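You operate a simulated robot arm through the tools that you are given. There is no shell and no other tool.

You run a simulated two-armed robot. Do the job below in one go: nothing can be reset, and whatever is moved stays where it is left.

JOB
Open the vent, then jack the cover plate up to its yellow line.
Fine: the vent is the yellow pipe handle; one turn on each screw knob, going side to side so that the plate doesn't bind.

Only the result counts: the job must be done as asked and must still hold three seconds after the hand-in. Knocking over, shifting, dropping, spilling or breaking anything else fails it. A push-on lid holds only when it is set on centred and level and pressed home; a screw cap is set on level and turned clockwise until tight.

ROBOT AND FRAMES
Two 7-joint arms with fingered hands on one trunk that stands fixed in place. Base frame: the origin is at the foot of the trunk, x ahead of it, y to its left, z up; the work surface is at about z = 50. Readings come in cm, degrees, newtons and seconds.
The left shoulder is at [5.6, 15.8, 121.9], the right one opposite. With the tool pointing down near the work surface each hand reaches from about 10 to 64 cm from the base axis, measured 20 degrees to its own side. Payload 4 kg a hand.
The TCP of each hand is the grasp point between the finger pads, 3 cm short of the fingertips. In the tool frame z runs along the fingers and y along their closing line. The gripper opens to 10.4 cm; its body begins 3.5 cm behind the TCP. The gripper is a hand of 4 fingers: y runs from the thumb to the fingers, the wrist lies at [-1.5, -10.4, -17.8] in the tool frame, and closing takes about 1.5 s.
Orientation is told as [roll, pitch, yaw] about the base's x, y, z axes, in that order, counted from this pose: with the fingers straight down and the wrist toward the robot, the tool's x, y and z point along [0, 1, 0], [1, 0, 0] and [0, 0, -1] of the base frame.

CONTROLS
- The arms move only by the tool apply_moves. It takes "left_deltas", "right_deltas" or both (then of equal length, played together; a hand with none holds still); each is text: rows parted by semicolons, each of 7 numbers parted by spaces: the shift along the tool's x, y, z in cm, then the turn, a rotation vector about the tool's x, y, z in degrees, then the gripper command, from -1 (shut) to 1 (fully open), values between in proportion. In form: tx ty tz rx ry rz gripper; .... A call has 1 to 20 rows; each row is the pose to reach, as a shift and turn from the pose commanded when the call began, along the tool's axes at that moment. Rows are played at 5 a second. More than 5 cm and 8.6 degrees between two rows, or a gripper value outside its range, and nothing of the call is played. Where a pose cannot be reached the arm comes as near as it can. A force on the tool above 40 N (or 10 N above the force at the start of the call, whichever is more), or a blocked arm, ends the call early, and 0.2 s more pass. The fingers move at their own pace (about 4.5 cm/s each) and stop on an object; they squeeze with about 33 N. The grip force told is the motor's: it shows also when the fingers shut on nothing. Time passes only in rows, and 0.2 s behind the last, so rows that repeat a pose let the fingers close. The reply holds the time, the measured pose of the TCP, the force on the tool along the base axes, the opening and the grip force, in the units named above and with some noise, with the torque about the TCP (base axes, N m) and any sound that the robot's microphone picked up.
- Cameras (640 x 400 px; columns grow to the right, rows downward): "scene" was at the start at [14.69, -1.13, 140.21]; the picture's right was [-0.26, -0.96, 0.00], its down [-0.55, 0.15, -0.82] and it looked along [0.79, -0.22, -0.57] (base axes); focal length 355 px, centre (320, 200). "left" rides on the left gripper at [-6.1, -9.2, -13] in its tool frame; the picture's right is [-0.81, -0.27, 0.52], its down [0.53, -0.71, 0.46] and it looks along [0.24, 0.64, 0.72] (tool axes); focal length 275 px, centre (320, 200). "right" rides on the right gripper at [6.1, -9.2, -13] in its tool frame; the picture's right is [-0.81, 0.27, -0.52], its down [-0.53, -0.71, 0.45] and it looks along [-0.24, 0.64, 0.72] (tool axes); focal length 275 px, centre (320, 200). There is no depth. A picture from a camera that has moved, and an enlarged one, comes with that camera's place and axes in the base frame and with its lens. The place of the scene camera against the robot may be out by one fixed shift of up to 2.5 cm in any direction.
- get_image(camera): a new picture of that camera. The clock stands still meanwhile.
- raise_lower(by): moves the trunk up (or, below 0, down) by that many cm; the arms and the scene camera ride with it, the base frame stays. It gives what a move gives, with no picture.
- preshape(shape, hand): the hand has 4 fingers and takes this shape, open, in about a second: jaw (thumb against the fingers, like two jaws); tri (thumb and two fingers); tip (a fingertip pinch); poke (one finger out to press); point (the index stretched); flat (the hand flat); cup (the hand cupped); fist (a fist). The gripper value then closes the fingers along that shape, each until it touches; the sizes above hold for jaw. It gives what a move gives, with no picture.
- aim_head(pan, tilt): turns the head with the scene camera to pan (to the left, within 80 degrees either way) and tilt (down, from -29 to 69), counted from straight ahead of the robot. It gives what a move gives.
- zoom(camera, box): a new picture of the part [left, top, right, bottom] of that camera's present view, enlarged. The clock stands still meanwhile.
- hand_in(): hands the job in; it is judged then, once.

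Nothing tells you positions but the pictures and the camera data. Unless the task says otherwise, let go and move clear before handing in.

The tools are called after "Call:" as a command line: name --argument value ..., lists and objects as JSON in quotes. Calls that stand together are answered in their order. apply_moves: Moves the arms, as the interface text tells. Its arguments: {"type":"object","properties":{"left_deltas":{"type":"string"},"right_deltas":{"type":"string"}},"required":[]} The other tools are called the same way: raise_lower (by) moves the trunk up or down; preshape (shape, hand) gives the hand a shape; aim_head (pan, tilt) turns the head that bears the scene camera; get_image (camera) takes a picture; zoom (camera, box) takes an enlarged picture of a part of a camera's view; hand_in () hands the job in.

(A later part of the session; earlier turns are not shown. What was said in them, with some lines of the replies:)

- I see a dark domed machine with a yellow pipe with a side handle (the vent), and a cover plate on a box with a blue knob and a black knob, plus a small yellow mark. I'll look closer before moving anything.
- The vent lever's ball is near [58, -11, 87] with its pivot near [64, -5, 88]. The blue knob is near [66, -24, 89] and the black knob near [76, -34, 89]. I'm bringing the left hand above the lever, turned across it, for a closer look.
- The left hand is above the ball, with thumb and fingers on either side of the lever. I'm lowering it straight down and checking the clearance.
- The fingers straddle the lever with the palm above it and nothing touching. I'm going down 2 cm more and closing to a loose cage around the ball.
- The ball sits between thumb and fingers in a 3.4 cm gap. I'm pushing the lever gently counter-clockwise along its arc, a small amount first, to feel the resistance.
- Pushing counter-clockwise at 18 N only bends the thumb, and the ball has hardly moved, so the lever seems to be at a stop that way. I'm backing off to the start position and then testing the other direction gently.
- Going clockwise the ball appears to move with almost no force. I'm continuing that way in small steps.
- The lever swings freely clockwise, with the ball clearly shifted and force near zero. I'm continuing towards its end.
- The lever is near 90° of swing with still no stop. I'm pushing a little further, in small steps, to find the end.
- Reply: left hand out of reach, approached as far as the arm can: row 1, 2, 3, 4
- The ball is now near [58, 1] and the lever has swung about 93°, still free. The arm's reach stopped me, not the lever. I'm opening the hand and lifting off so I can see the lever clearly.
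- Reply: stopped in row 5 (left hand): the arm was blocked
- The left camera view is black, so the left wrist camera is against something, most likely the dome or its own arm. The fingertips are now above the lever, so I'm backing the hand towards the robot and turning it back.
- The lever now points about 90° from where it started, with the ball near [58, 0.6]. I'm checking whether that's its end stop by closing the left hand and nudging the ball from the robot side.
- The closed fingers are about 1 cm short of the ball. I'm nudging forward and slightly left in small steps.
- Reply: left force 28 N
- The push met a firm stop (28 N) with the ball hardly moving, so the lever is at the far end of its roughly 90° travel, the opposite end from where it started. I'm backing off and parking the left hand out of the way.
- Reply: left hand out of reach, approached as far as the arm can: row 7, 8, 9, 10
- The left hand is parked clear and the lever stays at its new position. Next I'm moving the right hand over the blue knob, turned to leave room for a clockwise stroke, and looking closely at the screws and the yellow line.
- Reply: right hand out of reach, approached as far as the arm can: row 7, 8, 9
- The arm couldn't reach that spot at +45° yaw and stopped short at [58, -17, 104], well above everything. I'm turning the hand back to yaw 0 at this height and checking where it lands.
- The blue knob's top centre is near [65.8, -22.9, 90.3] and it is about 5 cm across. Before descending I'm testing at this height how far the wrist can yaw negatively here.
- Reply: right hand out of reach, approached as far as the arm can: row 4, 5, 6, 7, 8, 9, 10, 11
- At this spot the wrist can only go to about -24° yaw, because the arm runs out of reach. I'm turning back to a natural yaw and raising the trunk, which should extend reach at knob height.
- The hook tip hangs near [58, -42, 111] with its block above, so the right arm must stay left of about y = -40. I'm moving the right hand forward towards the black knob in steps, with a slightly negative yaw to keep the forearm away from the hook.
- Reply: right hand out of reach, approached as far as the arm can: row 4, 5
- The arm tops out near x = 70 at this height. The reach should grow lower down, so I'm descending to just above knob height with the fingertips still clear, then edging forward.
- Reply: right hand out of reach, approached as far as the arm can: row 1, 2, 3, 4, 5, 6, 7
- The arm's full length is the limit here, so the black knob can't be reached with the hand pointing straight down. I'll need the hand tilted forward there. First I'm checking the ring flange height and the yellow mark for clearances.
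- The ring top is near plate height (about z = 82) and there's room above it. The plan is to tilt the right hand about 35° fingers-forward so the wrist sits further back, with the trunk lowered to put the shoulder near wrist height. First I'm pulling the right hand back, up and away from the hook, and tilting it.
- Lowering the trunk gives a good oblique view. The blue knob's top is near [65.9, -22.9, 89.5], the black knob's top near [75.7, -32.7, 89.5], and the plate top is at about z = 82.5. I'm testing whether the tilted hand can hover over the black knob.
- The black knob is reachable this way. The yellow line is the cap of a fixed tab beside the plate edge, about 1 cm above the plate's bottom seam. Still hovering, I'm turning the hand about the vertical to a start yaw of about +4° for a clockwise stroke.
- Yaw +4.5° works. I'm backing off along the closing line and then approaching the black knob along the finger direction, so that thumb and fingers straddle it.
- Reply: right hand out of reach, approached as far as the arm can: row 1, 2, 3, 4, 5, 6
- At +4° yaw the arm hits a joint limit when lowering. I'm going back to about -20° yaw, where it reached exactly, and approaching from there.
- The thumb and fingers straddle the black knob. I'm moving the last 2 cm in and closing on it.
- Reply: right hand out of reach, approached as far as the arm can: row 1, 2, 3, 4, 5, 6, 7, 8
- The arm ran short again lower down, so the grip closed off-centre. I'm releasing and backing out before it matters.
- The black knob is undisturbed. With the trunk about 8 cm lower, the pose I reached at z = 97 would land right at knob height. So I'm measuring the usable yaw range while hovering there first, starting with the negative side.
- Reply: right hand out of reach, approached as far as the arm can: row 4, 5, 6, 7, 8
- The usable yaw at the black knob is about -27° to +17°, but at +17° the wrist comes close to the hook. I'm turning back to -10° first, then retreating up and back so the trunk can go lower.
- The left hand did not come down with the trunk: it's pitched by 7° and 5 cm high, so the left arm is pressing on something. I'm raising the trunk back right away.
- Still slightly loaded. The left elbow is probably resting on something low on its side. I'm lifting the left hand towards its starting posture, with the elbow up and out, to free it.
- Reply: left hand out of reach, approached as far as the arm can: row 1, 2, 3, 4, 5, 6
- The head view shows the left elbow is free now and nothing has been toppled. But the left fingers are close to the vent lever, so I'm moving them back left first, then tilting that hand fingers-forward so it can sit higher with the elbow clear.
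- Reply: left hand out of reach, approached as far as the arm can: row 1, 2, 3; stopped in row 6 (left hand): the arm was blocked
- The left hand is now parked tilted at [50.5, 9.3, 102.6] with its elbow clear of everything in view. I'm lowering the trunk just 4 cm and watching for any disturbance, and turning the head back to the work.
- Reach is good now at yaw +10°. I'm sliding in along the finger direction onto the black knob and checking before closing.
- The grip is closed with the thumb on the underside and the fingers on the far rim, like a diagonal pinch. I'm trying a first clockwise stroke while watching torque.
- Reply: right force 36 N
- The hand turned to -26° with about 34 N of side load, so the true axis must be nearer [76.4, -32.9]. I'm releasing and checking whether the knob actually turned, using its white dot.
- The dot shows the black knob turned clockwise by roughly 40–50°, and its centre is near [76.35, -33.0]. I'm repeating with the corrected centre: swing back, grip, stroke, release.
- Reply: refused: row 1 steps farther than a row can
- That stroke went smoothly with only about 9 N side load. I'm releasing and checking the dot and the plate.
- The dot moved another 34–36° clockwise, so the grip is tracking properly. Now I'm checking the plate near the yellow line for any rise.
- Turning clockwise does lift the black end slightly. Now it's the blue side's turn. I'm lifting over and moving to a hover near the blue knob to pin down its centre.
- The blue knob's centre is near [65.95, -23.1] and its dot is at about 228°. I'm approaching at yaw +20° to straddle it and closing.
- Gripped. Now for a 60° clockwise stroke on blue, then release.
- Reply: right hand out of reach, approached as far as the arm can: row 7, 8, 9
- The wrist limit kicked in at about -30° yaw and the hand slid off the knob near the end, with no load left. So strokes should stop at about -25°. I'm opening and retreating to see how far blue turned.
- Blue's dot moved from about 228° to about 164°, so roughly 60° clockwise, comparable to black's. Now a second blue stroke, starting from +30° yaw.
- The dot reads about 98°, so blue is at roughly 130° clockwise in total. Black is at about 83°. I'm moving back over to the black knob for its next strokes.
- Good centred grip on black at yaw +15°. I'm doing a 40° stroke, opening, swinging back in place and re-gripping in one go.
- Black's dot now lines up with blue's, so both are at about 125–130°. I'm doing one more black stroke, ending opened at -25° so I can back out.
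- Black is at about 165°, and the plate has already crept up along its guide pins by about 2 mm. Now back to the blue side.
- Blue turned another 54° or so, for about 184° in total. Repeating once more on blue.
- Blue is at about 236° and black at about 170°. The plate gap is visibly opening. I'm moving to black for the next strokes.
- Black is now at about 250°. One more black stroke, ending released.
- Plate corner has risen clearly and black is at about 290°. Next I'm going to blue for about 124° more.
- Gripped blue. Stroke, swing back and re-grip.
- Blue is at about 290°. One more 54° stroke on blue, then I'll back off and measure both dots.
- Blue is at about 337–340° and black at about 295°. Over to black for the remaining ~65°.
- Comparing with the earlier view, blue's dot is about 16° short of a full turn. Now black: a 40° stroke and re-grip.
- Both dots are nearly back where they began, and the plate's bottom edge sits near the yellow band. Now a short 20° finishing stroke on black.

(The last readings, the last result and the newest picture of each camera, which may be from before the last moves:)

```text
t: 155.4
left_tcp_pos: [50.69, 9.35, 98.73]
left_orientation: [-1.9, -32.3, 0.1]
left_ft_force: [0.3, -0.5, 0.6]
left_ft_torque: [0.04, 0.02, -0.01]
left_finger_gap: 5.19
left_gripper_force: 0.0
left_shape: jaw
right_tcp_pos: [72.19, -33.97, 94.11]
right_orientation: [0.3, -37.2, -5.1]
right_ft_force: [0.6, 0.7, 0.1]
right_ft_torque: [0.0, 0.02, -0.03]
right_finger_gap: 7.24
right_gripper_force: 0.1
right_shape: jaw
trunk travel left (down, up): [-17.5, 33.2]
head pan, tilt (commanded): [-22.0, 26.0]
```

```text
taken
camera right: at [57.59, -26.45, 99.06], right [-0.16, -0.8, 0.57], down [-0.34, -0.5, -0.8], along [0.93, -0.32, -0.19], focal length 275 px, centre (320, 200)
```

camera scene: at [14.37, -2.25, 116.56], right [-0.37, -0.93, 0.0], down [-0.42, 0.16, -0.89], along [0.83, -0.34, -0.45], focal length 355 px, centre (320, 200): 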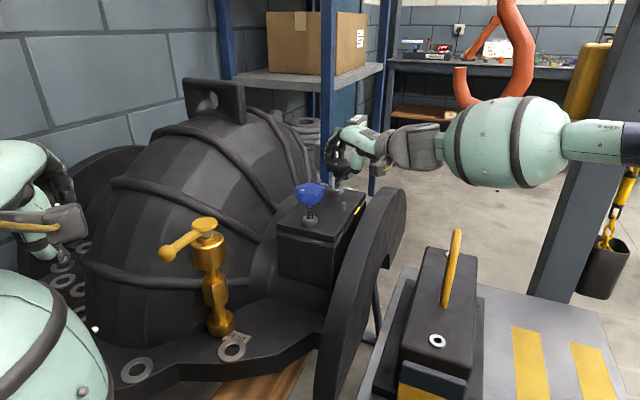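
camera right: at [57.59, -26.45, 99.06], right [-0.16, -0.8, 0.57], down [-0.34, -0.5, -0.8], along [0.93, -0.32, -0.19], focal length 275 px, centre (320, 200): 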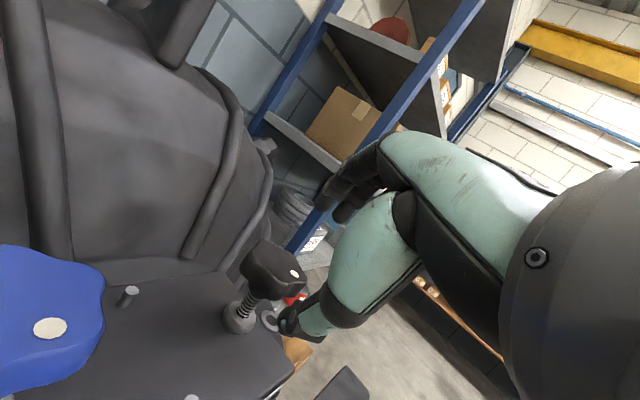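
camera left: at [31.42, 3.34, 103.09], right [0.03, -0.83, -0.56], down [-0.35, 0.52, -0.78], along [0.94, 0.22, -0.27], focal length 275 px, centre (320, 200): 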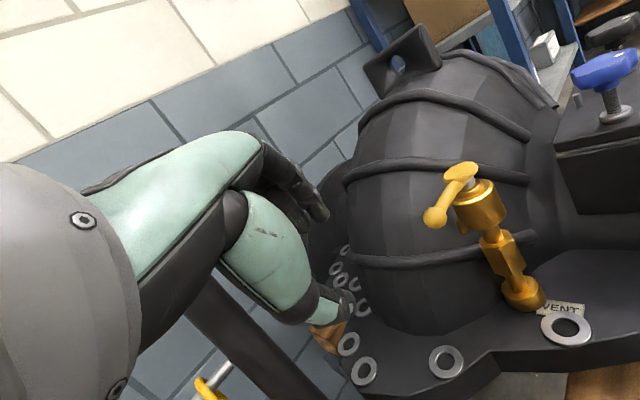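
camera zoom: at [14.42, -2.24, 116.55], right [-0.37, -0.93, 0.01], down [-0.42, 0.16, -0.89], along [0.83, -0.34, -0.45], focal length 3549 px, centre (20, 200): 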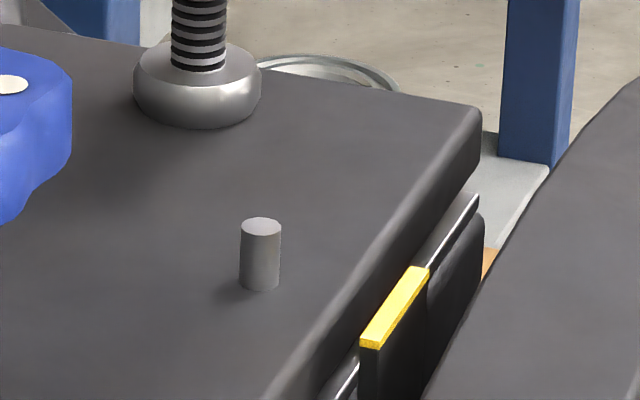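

Black's dot is back at about 235°, matching its original position: one full turn. Blue needs about 18° more. I'm moving over, gripping, finishing that stroke and releasing.

Call:
apply_moves --right_deltas "0.86 1.64 -4.27 0 0 0 0.4; 4.08 -0.69 -6.66 0 0 0 0.4; 7.3 -3.62 -8.26 0 0 0 0.4; 9.09 -7.02 -7.7 0 3 -4 0.4; 9.69 -9.03 -6.2 0 6.04 -7.97 0.4; 9.96 -9.05 -3.7 0 6.04 -7.97 0.4; 10.23 -9.07 -1.24 0 6.04 -7.97 0.4; 10.23 -9.07 -1.24 0 6.04 -7.97 0.4; 10.23 -9.07 -1.24 0 6.04 -7.97 0; 10.23 -9.07 -1.24 0 6.04 -7.97 -1; 10.23 -9.07 -1.24 0 6.04 -7.97 -1; 10.23 -9.07 -1.24 0 6.04 -7.97 -1; 10.32 -9.08 -1.25 0 2.4 -3.2 -1; 10.41 -9.08 -1.25 0 -1.2 1.6 -1; 10.49 -9.07 -1.24 0 -4.8 6.4 -1; 10.49 -9.07 -1.24 0 -4.8 6.4 -1; 10.49 -9.07 -1.24 0 -4.8 6.4 0.4; 10.49 -9.07 -1.24 0 -4.8 6.4 0.4; 10.49 -9.07 -1.24 0 -4.8 6.4 0.4"

Call:
get_image --camera "right"

```text
t: 159.4
left_tcp_pos: [50.64, 9.32, 98.67]
left_orientation: [-2.0, -32.2, 0.2]
left_ft_force: [-0.4, -0.6, 0.1]
left_ft_torque: [-0.02, 0.02, -0.02]
left_finger_gap: 5.2
left_gripper_force: 0.2
left_shape: jaw
right_tcp_pos: [65.21, -22.61, 89.92]
right_orientation: [0.4, -37.3, -13.2]
right_ft_force: [-0.9, 0.6, 1.0]
right_ft_torque: [0.04, -0.02, 0.0]
right_finger_gap: 7.22
right_gripper_force: 0.1
right_shape: jaw
trunk travel left (down, up): [-17.5, 33.2]
head pan, tilt (commanded): [-22.0, 26.0]
```

```text
taken
camera right: at [51.77, -13.34, 94.75], right [-0.27, -0.77, 0.57], down [-0.41, -0.45, -0.8], along [0.87, -0.45, -0.19], focal length 275 px, centre (320, 200)
```

right: 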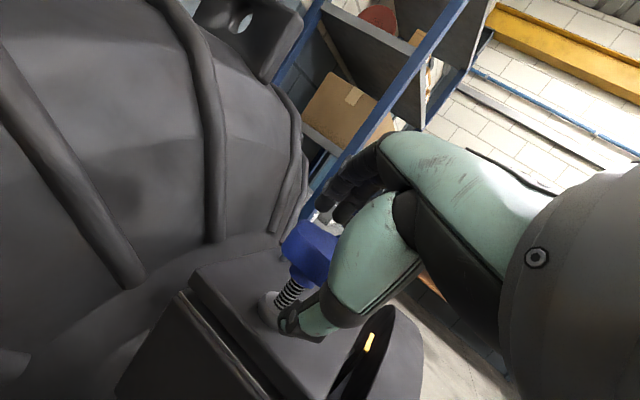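

Call:
apply_moves --right_deltas "0 0 -2.5 0 0 0 0.4; 0 0 -5 0 0 0 0.4; 0 0 -7.5 0 0 0 0.4; 0 2 -10.5 0 0 0 0.4; 0 2 -14 0 0 0 0.4; 0 2 -14 0 0 0 0.4"

Call:
zoom --camera "scene" --box '[270, 130, 400, 260]'

Call:
zoom --camera "scene" --box '[330, 180, 370, 220]'

Call:
get_image --camera "right"

```text
t: 160.8
left_tcp_pos: [50.69, 9.24, 98.61]
left_orientation: [-2.0, -32.2, 0.2]
left_ft_force: [-1.1, 0.3, -0.9]
left_ft_torque: [0.0, 0.03, 0.0]
left_finger_gap: 5.19
left_gripper_force: 0.1
left_shape: jaw
right_tcp_pos: [58.56, -21.11, 102.06]
right_orientation: [0.2, -37.0, -13.2]
right_ft_force: [-0.4, -0.3, -0.1]
right_ft_torque: [-0.01, 0.02, 0.02]
right_finger_gap: 7.25
right_gripper_force: 0.0
right_shape: jaw
trunk travel left (down, up): [-17.5, 33.2]
head pan, tilt (commanded): [-22.0, 26.0]
```

```text
3.08 times, centred on (335, 195) of scene
camera zoom: at [14.45, -2.26, 116.55], right [-0.37, -0.93, 0.01], down [-0.42, 0.16, -0.89], along [0.83, -0.34, -0.45], focal length 1092 px, centre (274, 215)
```

zoom: 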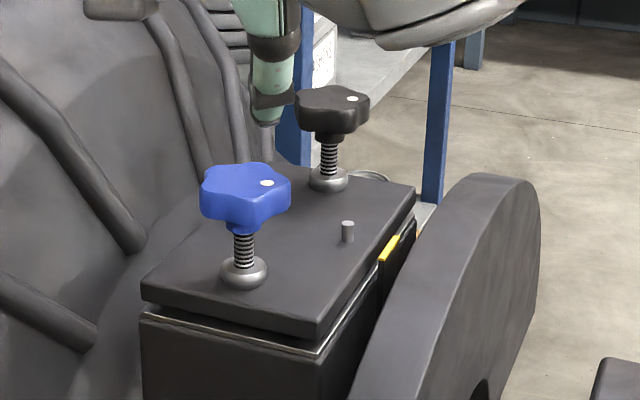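

```text
10.00 times, centred on (350, 200) of scene
camera zoom: at [14.45, -2.26, 116.55], right [-0.37, -0.93, 0.01], down [-0.42, 0.16, -0.89], along [0.83, -0.34, -0.45], focal length 3549 px, centre (20, 200)
```

zoom: 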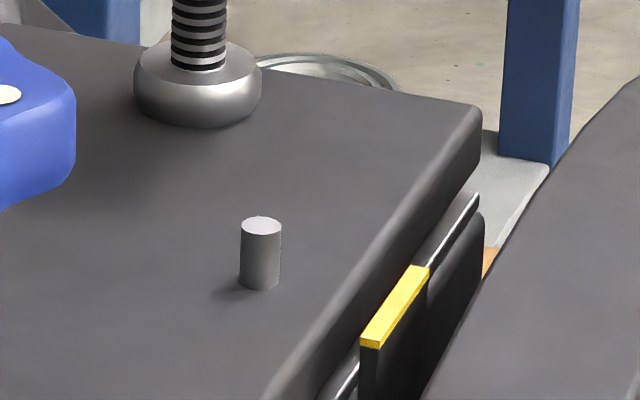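

```text
taken
camera right: at [45.11, -11.79, 106.98], right [-0.27, -0.77, 0.57], down [-0.41, -0.45, -0.8], along [0.87, -0.45, -0.19], focal length 275 px, centre (320, 200)
```

right: 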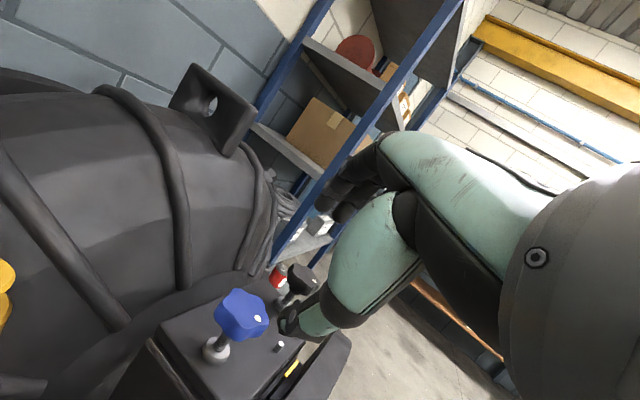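

Blue's dot is back at its original position too, so both knobs have one full turn. I want a clear edge-on look at the plate against the yellow line, so I'm positioning the right wrist camera to look along the plate edge.

Call:
apply_moves --right_deltas "-0.58 -2.1 2.1 0 -4.8 6.4 0.4; -1.16 -4.3 4.3 0 -9.6 12.7 0.4; -1.75 -6.4 6.4 0 -14.4 19 0.4; -2.33 -8.6 8.6 0 -19.1 25.4 0.4; -2.33 -8.6 8.6 0 -19.1 25.4 0.4"

Call:
get_image --camera "right"

Call:
get_image --camera "scene"

```text
t: 162.0
left_tcp_pos: [50.53, 9.39, 98.78]
left_orientation: [-2.0, -32.3, 0.2]
left_ft_force: [-0.1, 0.2, 0.0]
left_ft_torque: [-0.04, 0.0, 0.0]
left_finger_gap: 5.18
left_gripper_force: 0.0
left_shape: jaw
right_tcp_pos: [56.24, -23.06, 90.07]
right_orientation: [0.6, -36.9, -44.9]
right_ft_force: [-0.5, 0.8, 0.1]
right_ft_torque: [0.0, -0.03, 0.0]
right_finger_gap: 7.25
right_gripper_force: 0.0
right_shape: jaw
trunk travel left (down, up): [-17.5, 33.2]
head pan, tilt (commanded): [-22.0, 26.0]
```

```text
taken
camera right: at [49.72, -8.07, 95.16], right [-0.64, -0.52, 0.57], down [-0.58, -0.17, -0.8], along [0.51, -0.84, -0.19], focal length 275 px, centre (320, 200)
```

right: 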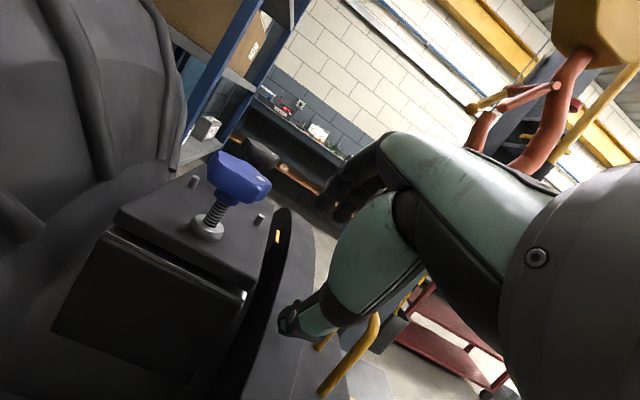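

```text
taken
camera scene: at [14.26, -2.21, 116.58], right [-0.37, -0.93, 0.0], down [-0.42, 0.16, -0.89], along [0.83, -0.34, -0.45], focal length 355 px, centre (320, 200)
```

scene: 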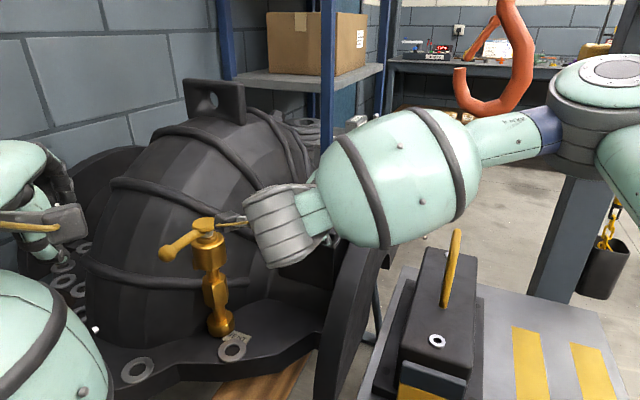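

Call:
zoom --camera "right" --box '[230, 200, 310, 320]'

Call:
zoom --camera "right" --box '[80, 160, 300, 320]'

```text
3.33 times, centred on (270, 260) of right
camera zoom: at [49.72, -8.07, 95.16], right [-0.64, -0.52, 0.57], down [-0.58, -0.17, -0.8], along [0.51, -0.84, -0.19], focal length 918 px, centre (487, 0)
```

zoom: 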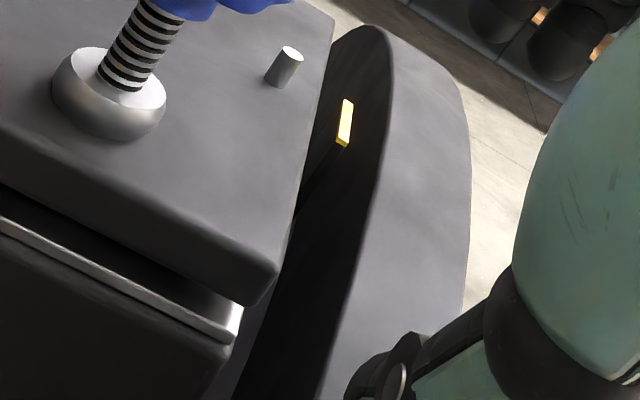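

```text
2.50 times, centred on (190, 240) of right
camera zoom: at [49.72, -8.07, 95.16], right [-0.64, -0.52, 0.57], down [-0.58, -0.17, -0.8], along [0.51, -0.84, -0.19], focal length 688 px, centre (645, 100)
```

zoom: 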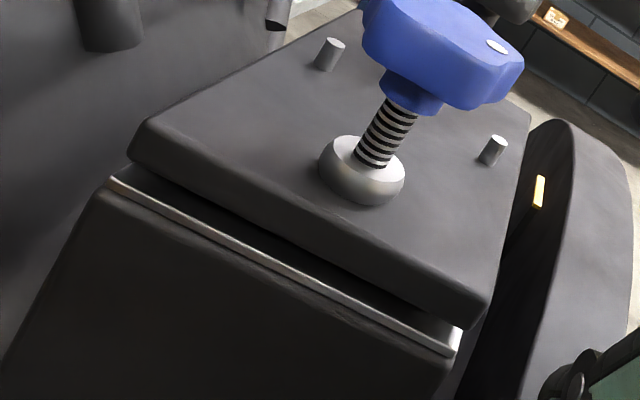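

Call:
apply_moves --right_deltas "0 -2 -2 0 0 0 0.4; 0 -4 -5 0 0 0 0.4; 0 -5 -8 0 0 0 0.4; 0 -5 -8 0 0 0 0.4"

Call:
zoom --camera "scene" --box '[350, 190, 382, 212]'

Call:
zoom --camera "scene" --box '[275, 180, 375, 250]'

Call:
get_image --camera "right"

```text
t: 163.0
left_tcp_pos: [50.65, 9.33, 98.71]
left_orientation: [-2.1, -32.2, 0.3]
left_ft_force: [-0.1, -0.5, 0.1]
left_ft_torque: [0.02, 0.02, 0.02]
left_finger_gap: 5.19
left_gripper_force: 0.1
left_shape: jaw
right_tcp_pos: [51.39, -22.89, 93.91]
right_orientation: [0.3, -36.8, -44.9]
right_ft_force: [-0.2, -0.3, 0.1]
right_ft_torque: [0.01, 0.01, -0.01]
right_finger_gap: 7.24
right_gripper_force: 0.1
right_shape: jaw
right hand out of reach, approached as far as the arm can: row 1, 2, 3, 4
trunk travel left (down, up): [-17.5, 33.2]
head pan, tilt (commanded): [-22.0, 26.0]
```

```text
16.00 times, centred on (366, 201) of scene
camera zoom: at [14.39, -2.24, 116.56], right [-0.37, -0.93, 0.01], down [-0.42, 0.16, -0.89], along [0.83, -0.34, -0.45], focal length 5679 px, centre (-416, 184)
```

zoom: 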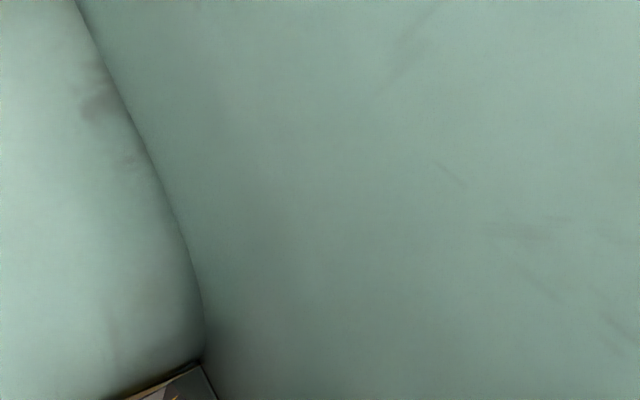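

```text
5.71 times, centred on (325, 215) of scene
camera zoom: at [14.39, -2.24, 116.56], right [-0.37, -0.93, 0.01], down [-0.42, 0.16, -0.89], along [0.83, -0.34, -0.45], focal length 2028 px, centre (291, 114)
```

zoom: 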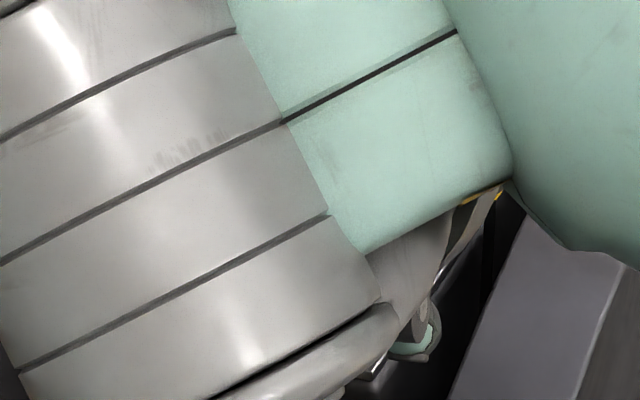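

```text
taken
camera right: at [44.82, -7.96, 98.89], right [-0.64, -0.52, 0.57], down [-0.58, -0.17, -0.8], along [0.51, -0.84, -0.2], focal length 275 px, centre (320, 200)
```

right: 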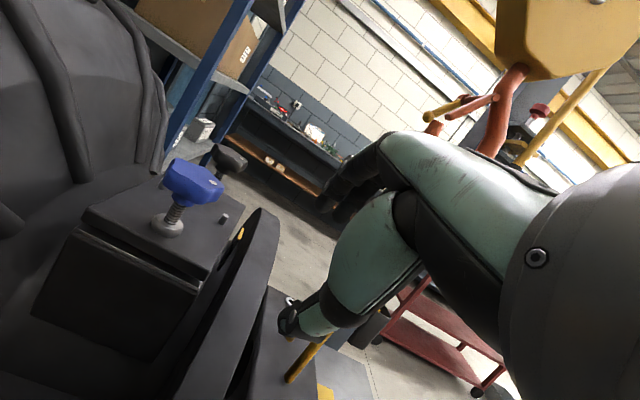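

Call:
zoom --camera "right" --box '[190, 195, 270, 255]'

Call:
zoom --camera "right" --box '[140, 200, 280, 320]'

```text
6.67 times, centred on (230, 225) of right
camera zoom: at [44.82, -7.96, 98.89], right [-0.64, -0.52, 0.57], down [-0.58, -0.17, -0.8], along [0.51, -0.84, -0.2], focal length 1835 px, centre (920, 33)
```

zoom: 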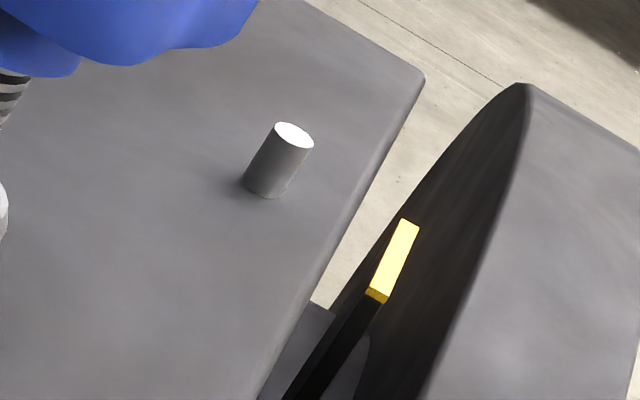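

```text
3.33 times, centred on (210, 260) of right
camera zoom: at [44.82, -7.96, 98.89], right [-0.64, -0.52, 0.57], down [-0.58, -0.17, -0.8], along [0.51, -0.84, -0.2], focal length 918 px, centre (687, 0)
```

zoom: 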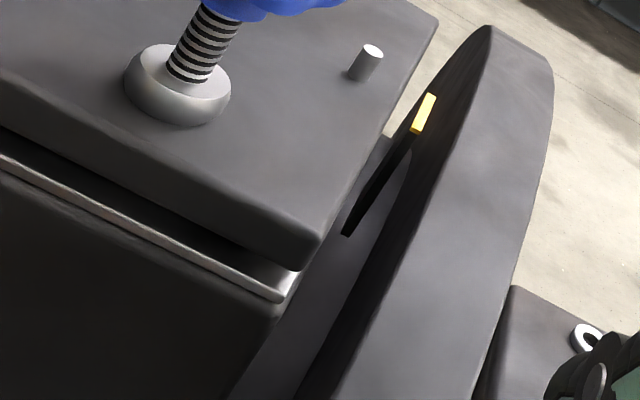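

The yellow cap's top measures about z = 83.1 and the plate's top face about 83.0, so the plate's top looks level with the line. To be sure, I want a near-grazing view along the edge, so I'm tilting the hand further to bring its camera down near plate height.

Call:
apply_moves --right_deltas "-0.64 0.8 2.6 -6 0 0 0; -1.28 1.65 5.2 -12 0 0 -0.5; -1.92 2.5 7.8 -18 0 0 -0.5; -2.56 3.3 10.4 -23 0 0 -0.5; -2.56 3.3 10.4 -23 0 0 -0.5"

Call:
get_image --camera "right"

Call:
get_image --camera "scene"

```text
t: 164.2
left_tcp_pos: [50.77, 9.43, 98.76]
left_orientation: [-2.0, -32.2, 0.3]
left_ft_force: [0.9, 0.2, -0.4]
left_ft_torque: [0.01, -0.01, 0.01]
left_finger_gap: 5.2
left_gripper_force: 0.0
left_shape: jaw
right_tcp_pos: [56.73, -32.0, 88.13]
right_orientation: [0.6, -59.9, -45.1]
right_ft_force: [-0.6, -0.6, -0.7]
right_ft_torque: [0.01, 0.0, 0.0]
right_finger_gap: 2.64
right_gripper_force: 0.1
right_shape: jaw
right hand out of reach, approached as far as the arm can: row 2, 3, 4, 5
trunk travel left (down, up): [-17.5, 33.2]
head pan, tilt (commanded): [-22.0, 26.0]
```

```text
taken
camera right: at [49.73, -16.5, 86.75], right [-0.79, -0.36, 0.49], down [-0.35, -0.4, -0.85], along [0.51, -0.84, 0.19], focal length 275 px, centre (320, 200)
```

right: 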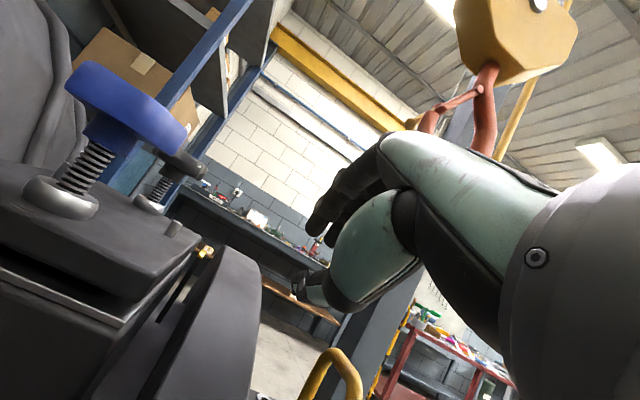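

```text
taken
camera scene: at [14.32, -2.2, 116.57], right [-0.37, -0.93, 0.01], down [-0.42, 0.16, -0.89], along [0.83, -0.34, -0.45], focal length 355 px, centre (320, 200)
```

scene: 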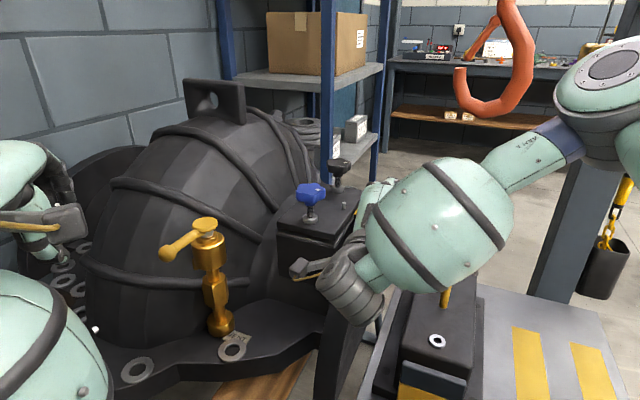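

Excellent: this near-level view looks right along the plate edge at the yellow tab. Zooming in.

Call:
zoom --camera "right" --box '[150, 210, 250, 290]'

Call:
zoom --camera "right" --box '[0, 160, 260, 340]'

```text
5.00 times, centred on (200, 250) of right
camera zoom: at [49.73, -16.5, 86.75], right [-0.79, -0.36, 0.49], down [-0.35, -0.4, -0.85], along [0.51, -0.84, 0.19], focal length 1376 px, centre (920, -50)
```

zoom: 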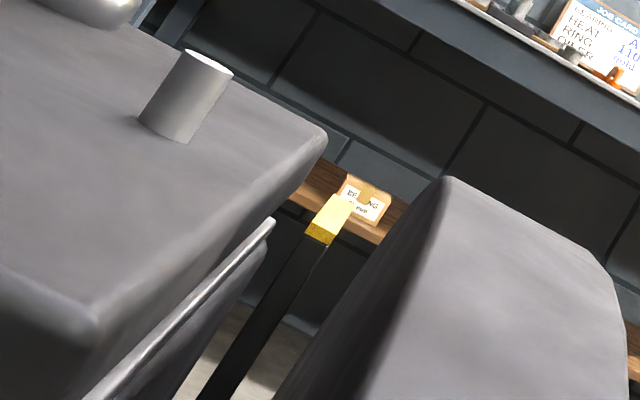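

```text
2.22 times, centred on (130, 250) of right
camera zoom: at [49.73, -16.5, 86.75], right [-0.79, -0.36, 0.49], down [-0.35, -0.4, -0.85], along [0.51, -0.84, 0.19], focal length 612 px, centre (742, 89)
```

zoom: 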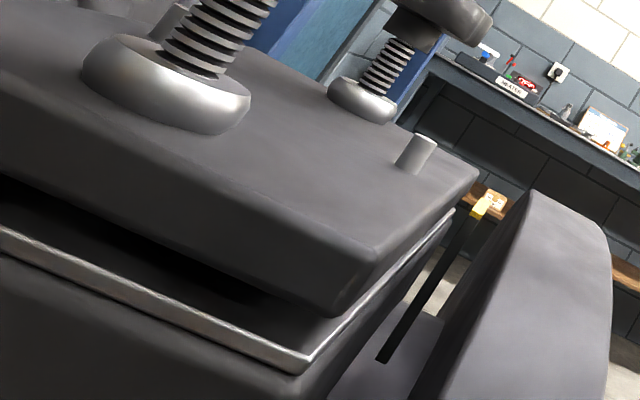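

Both heights come out the same in this near-level view (plate top about 82.8, yellow top about 82.85), so the plate's top face is level with the yellow line. I'm withdrawing the right hand along the way it came and then checking everything once more.

Call:
apply_moves --right_deltas "0.66 0 -2.9 6 0 0 0; 1.32 0 -5.9 12 0 0 0; 2 -0.05 -8.8 18 0 0 0; 2.65 -0.1 -11.7 23 0 0 0; 2.65 -0.1 -11.7 23 0 0 0"

Call:
get_image --camera "scene"

Call:
get_image --camera "right"

```text
t: 165.4
left_tcp_pos: [50.62, 9.39, 98.62]
left_orientation: [-1.8, -32.3, 0.2]
left_ft_force: [-0.2, 0.1, 0.0]
left_ft_torque: [0.01, 0.05, 0.04]
left_finger_gap: 5.19
left_gripper_force: 0.0
left_shape: jaw
right_tcp_pos: [51.44, -23.1, 93.83]
right_orientation: [0.4, -36.8, -44.9]
right_ft_force: [0.0, -0.1, -1.0]
right_ft_torque: [0.0, 0.0, 0.01]
right_finger_gap: 5.16
right_gripper_force: 0.1
right_shape: jaw
trunk travel left (down, up): [-17.5, 33.2]
head pan, tilt (commanded): [-22.0, 26.0]
```

```text
taken
camera scene: at [14.38, -2.24, 116.56], right [-0.37, -0.93, 0.01], down [-0.42, 0.16, -0.89], along [0.83, -0.34, -0.45], focal length 355 px, centre (320, 200)
```

scene: 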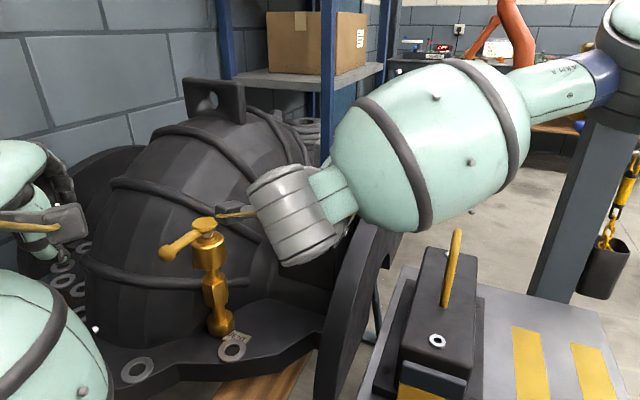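

```text
taken
camera right: at [44.89, -7.99, 98.83], right [-0.64, -0.52, 0.57], down [-0.58, -0.17, -0.8], along [0.5, -0.84, -0.19], focal length 275 px, centre (320, 200)
```

right: 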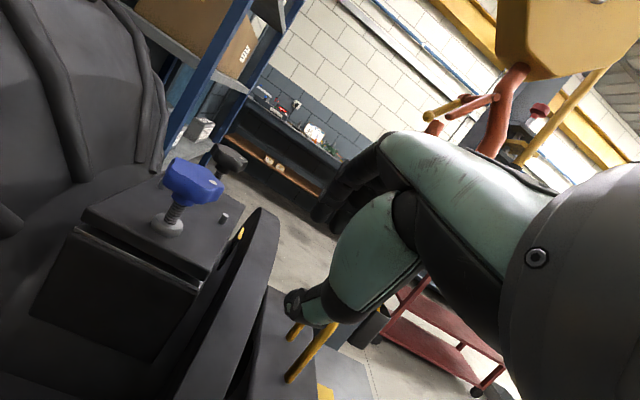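

Call:
apply_moves --right_deltas "-0.85 1.4 -0.94 0 4.2 -5.6 0; -1.7 2.8 -1.9 0 8.4 -11.2 0; -2.55 4.2 -2.8 0 12.6 -16.8 0; -3.4 5.6 -3.8 0 16.8 -22.4 0; -4.25 7 -4.7 0 21 -28 0; -4.25 7 -4.7 0 21 -28 0"

Call:
get_image --camera "scene"

Call:
get_image --camera "right"

Call:
zoom --camera "scene" --box '[140, 120, 400, 320]'

Call:
get_image --camera "left"

```text
t: 166.8
left_tcp_pos: [50.65, 9.45, 98.67]
left_orientation: [-2.0, -32.2, 0.2]
left_ft_force: [0.0, -0.1, 1.6]
left_ft_torque: [-0.02, 0.02, -0.01]
left_finger_gap: 5.18
left_gripper_force: 0.1
left_shape: jaw
right_tcp_pos: [50.42, -28.01, 101.68]
right_orientation: [0.2, -37.2, -9.7]
right_ft_force: [0.5, -0.4, -0.1]
right_ft_torque: [-0.02, -0.03, -0.03]
right_finger_gap: 5.16
right_gripper_force: 0.1
right_shape: jaw
trunk travel left (down, up): [-17.5, 33.2]
head pan, tilt (commanded): [-22.0, 26.0]
```

```text
taken
camera scene: at [14.39, -2.17, 116.56], right [-0.37, -0.93, 0.01], down [-0.42, 0.16, -0.89], along [0.83, -0.34, -0.45], focal length 355 px, centre (320, 200)
```

scene: 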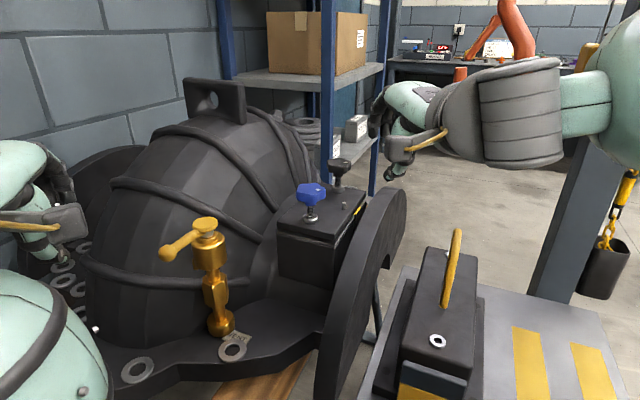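

```text
taken
camera right: at [36.44, -19.35, 106.67], right [-0.23, -0.78, 0.58], down [-0.38, -0.47, -0.79], along [0.9, -0.4, -0.19], focal length 275 px, centre (320, 200)
```

right: 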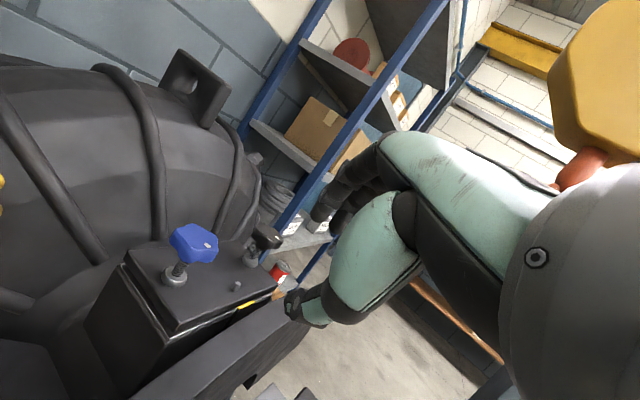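

```text
2.00 times, centred on (270, 220) of scene
camera zoom: at [14.39, -2.17, 116.56], right [-0.37, -0.93, 0.01], down [-0.42, 0.16, -0.89], along [0.83, -0.34, -0.45], focal length 710 px, centre (420, 160)
```

zoom: 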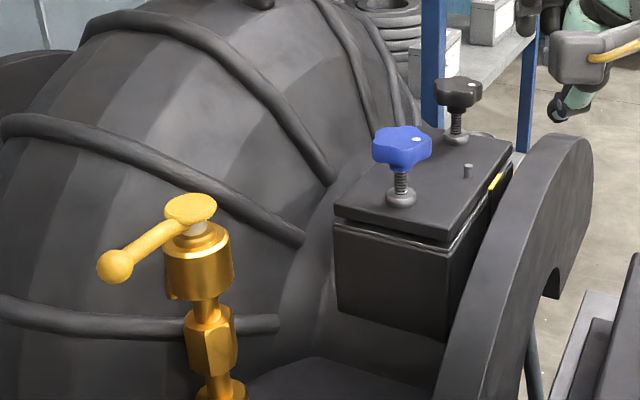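

```text
taken
camera left: at [35.79, 3.53, 105.08], right [0.03, -0.83, -0.56], down [-0.35, 0.52, -0.78], along [0.93, 0.22, -0.28], focal length 275 px, centre (320, 200)
```

left: 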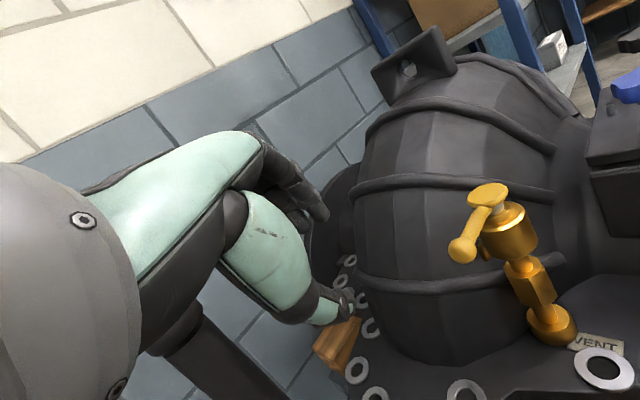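

Call:
zoom --camera "scene" --box '[280, 180, 350, 250]'

Call:
zoom --camera "scene" --box '[330, 180, 370, 220]'

Call:
zoom --camera "right" --box '[80, 210, 300, 380]'

```text
5.71 times, centred on (315, 215) of scene
camera zoom: at [14.39, -2.17, 116.56], right [-0.37, -0.93, 0.01], down [-0.42, 0.16, -0.89], along [0.83, -0.34, -0.45], focal length 2028 px, centre (349, 114)
```

zoom: 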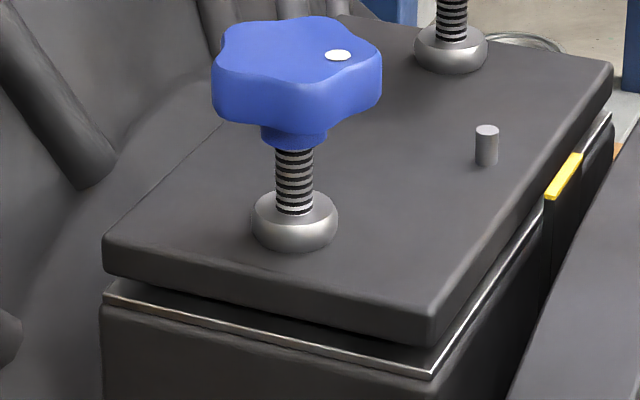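

```text
10.00 times, centred on (350, 200) of scene
camera zoom: at [14.39, -2.17, 116.56], right [-0.37, -0.93, 0.01], down [-0.42, 0.16, -0.89], along [0.83, -0.34, -0.45], focal length 3549 px, centre (20, 200)
```

zoom: 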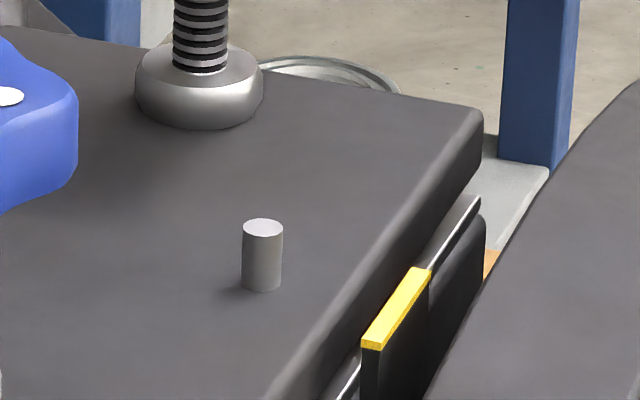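

```text
2.35 times, centred on (190, 295) of right
camera zoom: at [36.44, -19.35, 106.67], right [-0.23, -0.78, 0.58], down [-0.38, -0.47, -0.79], along [0.9, -0.4, -0.19], focal length 648 px, centre (626, -24)
```

zoom: 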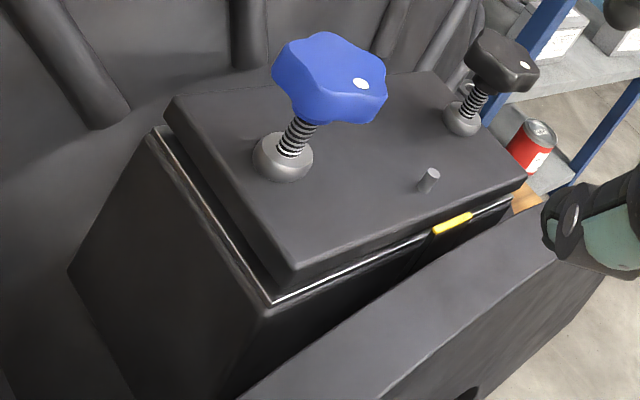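

The vent lever rests at its far stop, and both knobs have made one full clockwise turn in alternating stages. The plate sits level with its top at the yellow line, and both hands are clear. Handing in.

Call:
hand_in

```text
The job is handed in.
```

The vent is open and the cover plate is jacked up to its yellow line. I've handed the job in, but no verdict came back.

- **Vent:** the lever would not move counter-clockwise, even at about 18 N. It swung freely clockwise through about 90° to a firm stop, so I took that end as open. I heard no hiss or other sound to confirm it.
- **Plate:** I gave each knob about one full clockwise turn in short strokes, going side to side. Blue's white dot is back exactly where it started and black's is within a few degrees. The plate rose a little over 5 mm and looks level to within about 1 mm. Its top face is within about 1 mm of the yellow line.
- **Possible contact:** while I was lowering the trunk, the left arm pressed against something I couldn't identify, and I raised the trunk again straight away. Later, while repositioning, that arm was blocked once more. Nothing looked toppled or shifted afterwards, but I couldn't rule out a small shift.

Both hands are open and clear of the machine.
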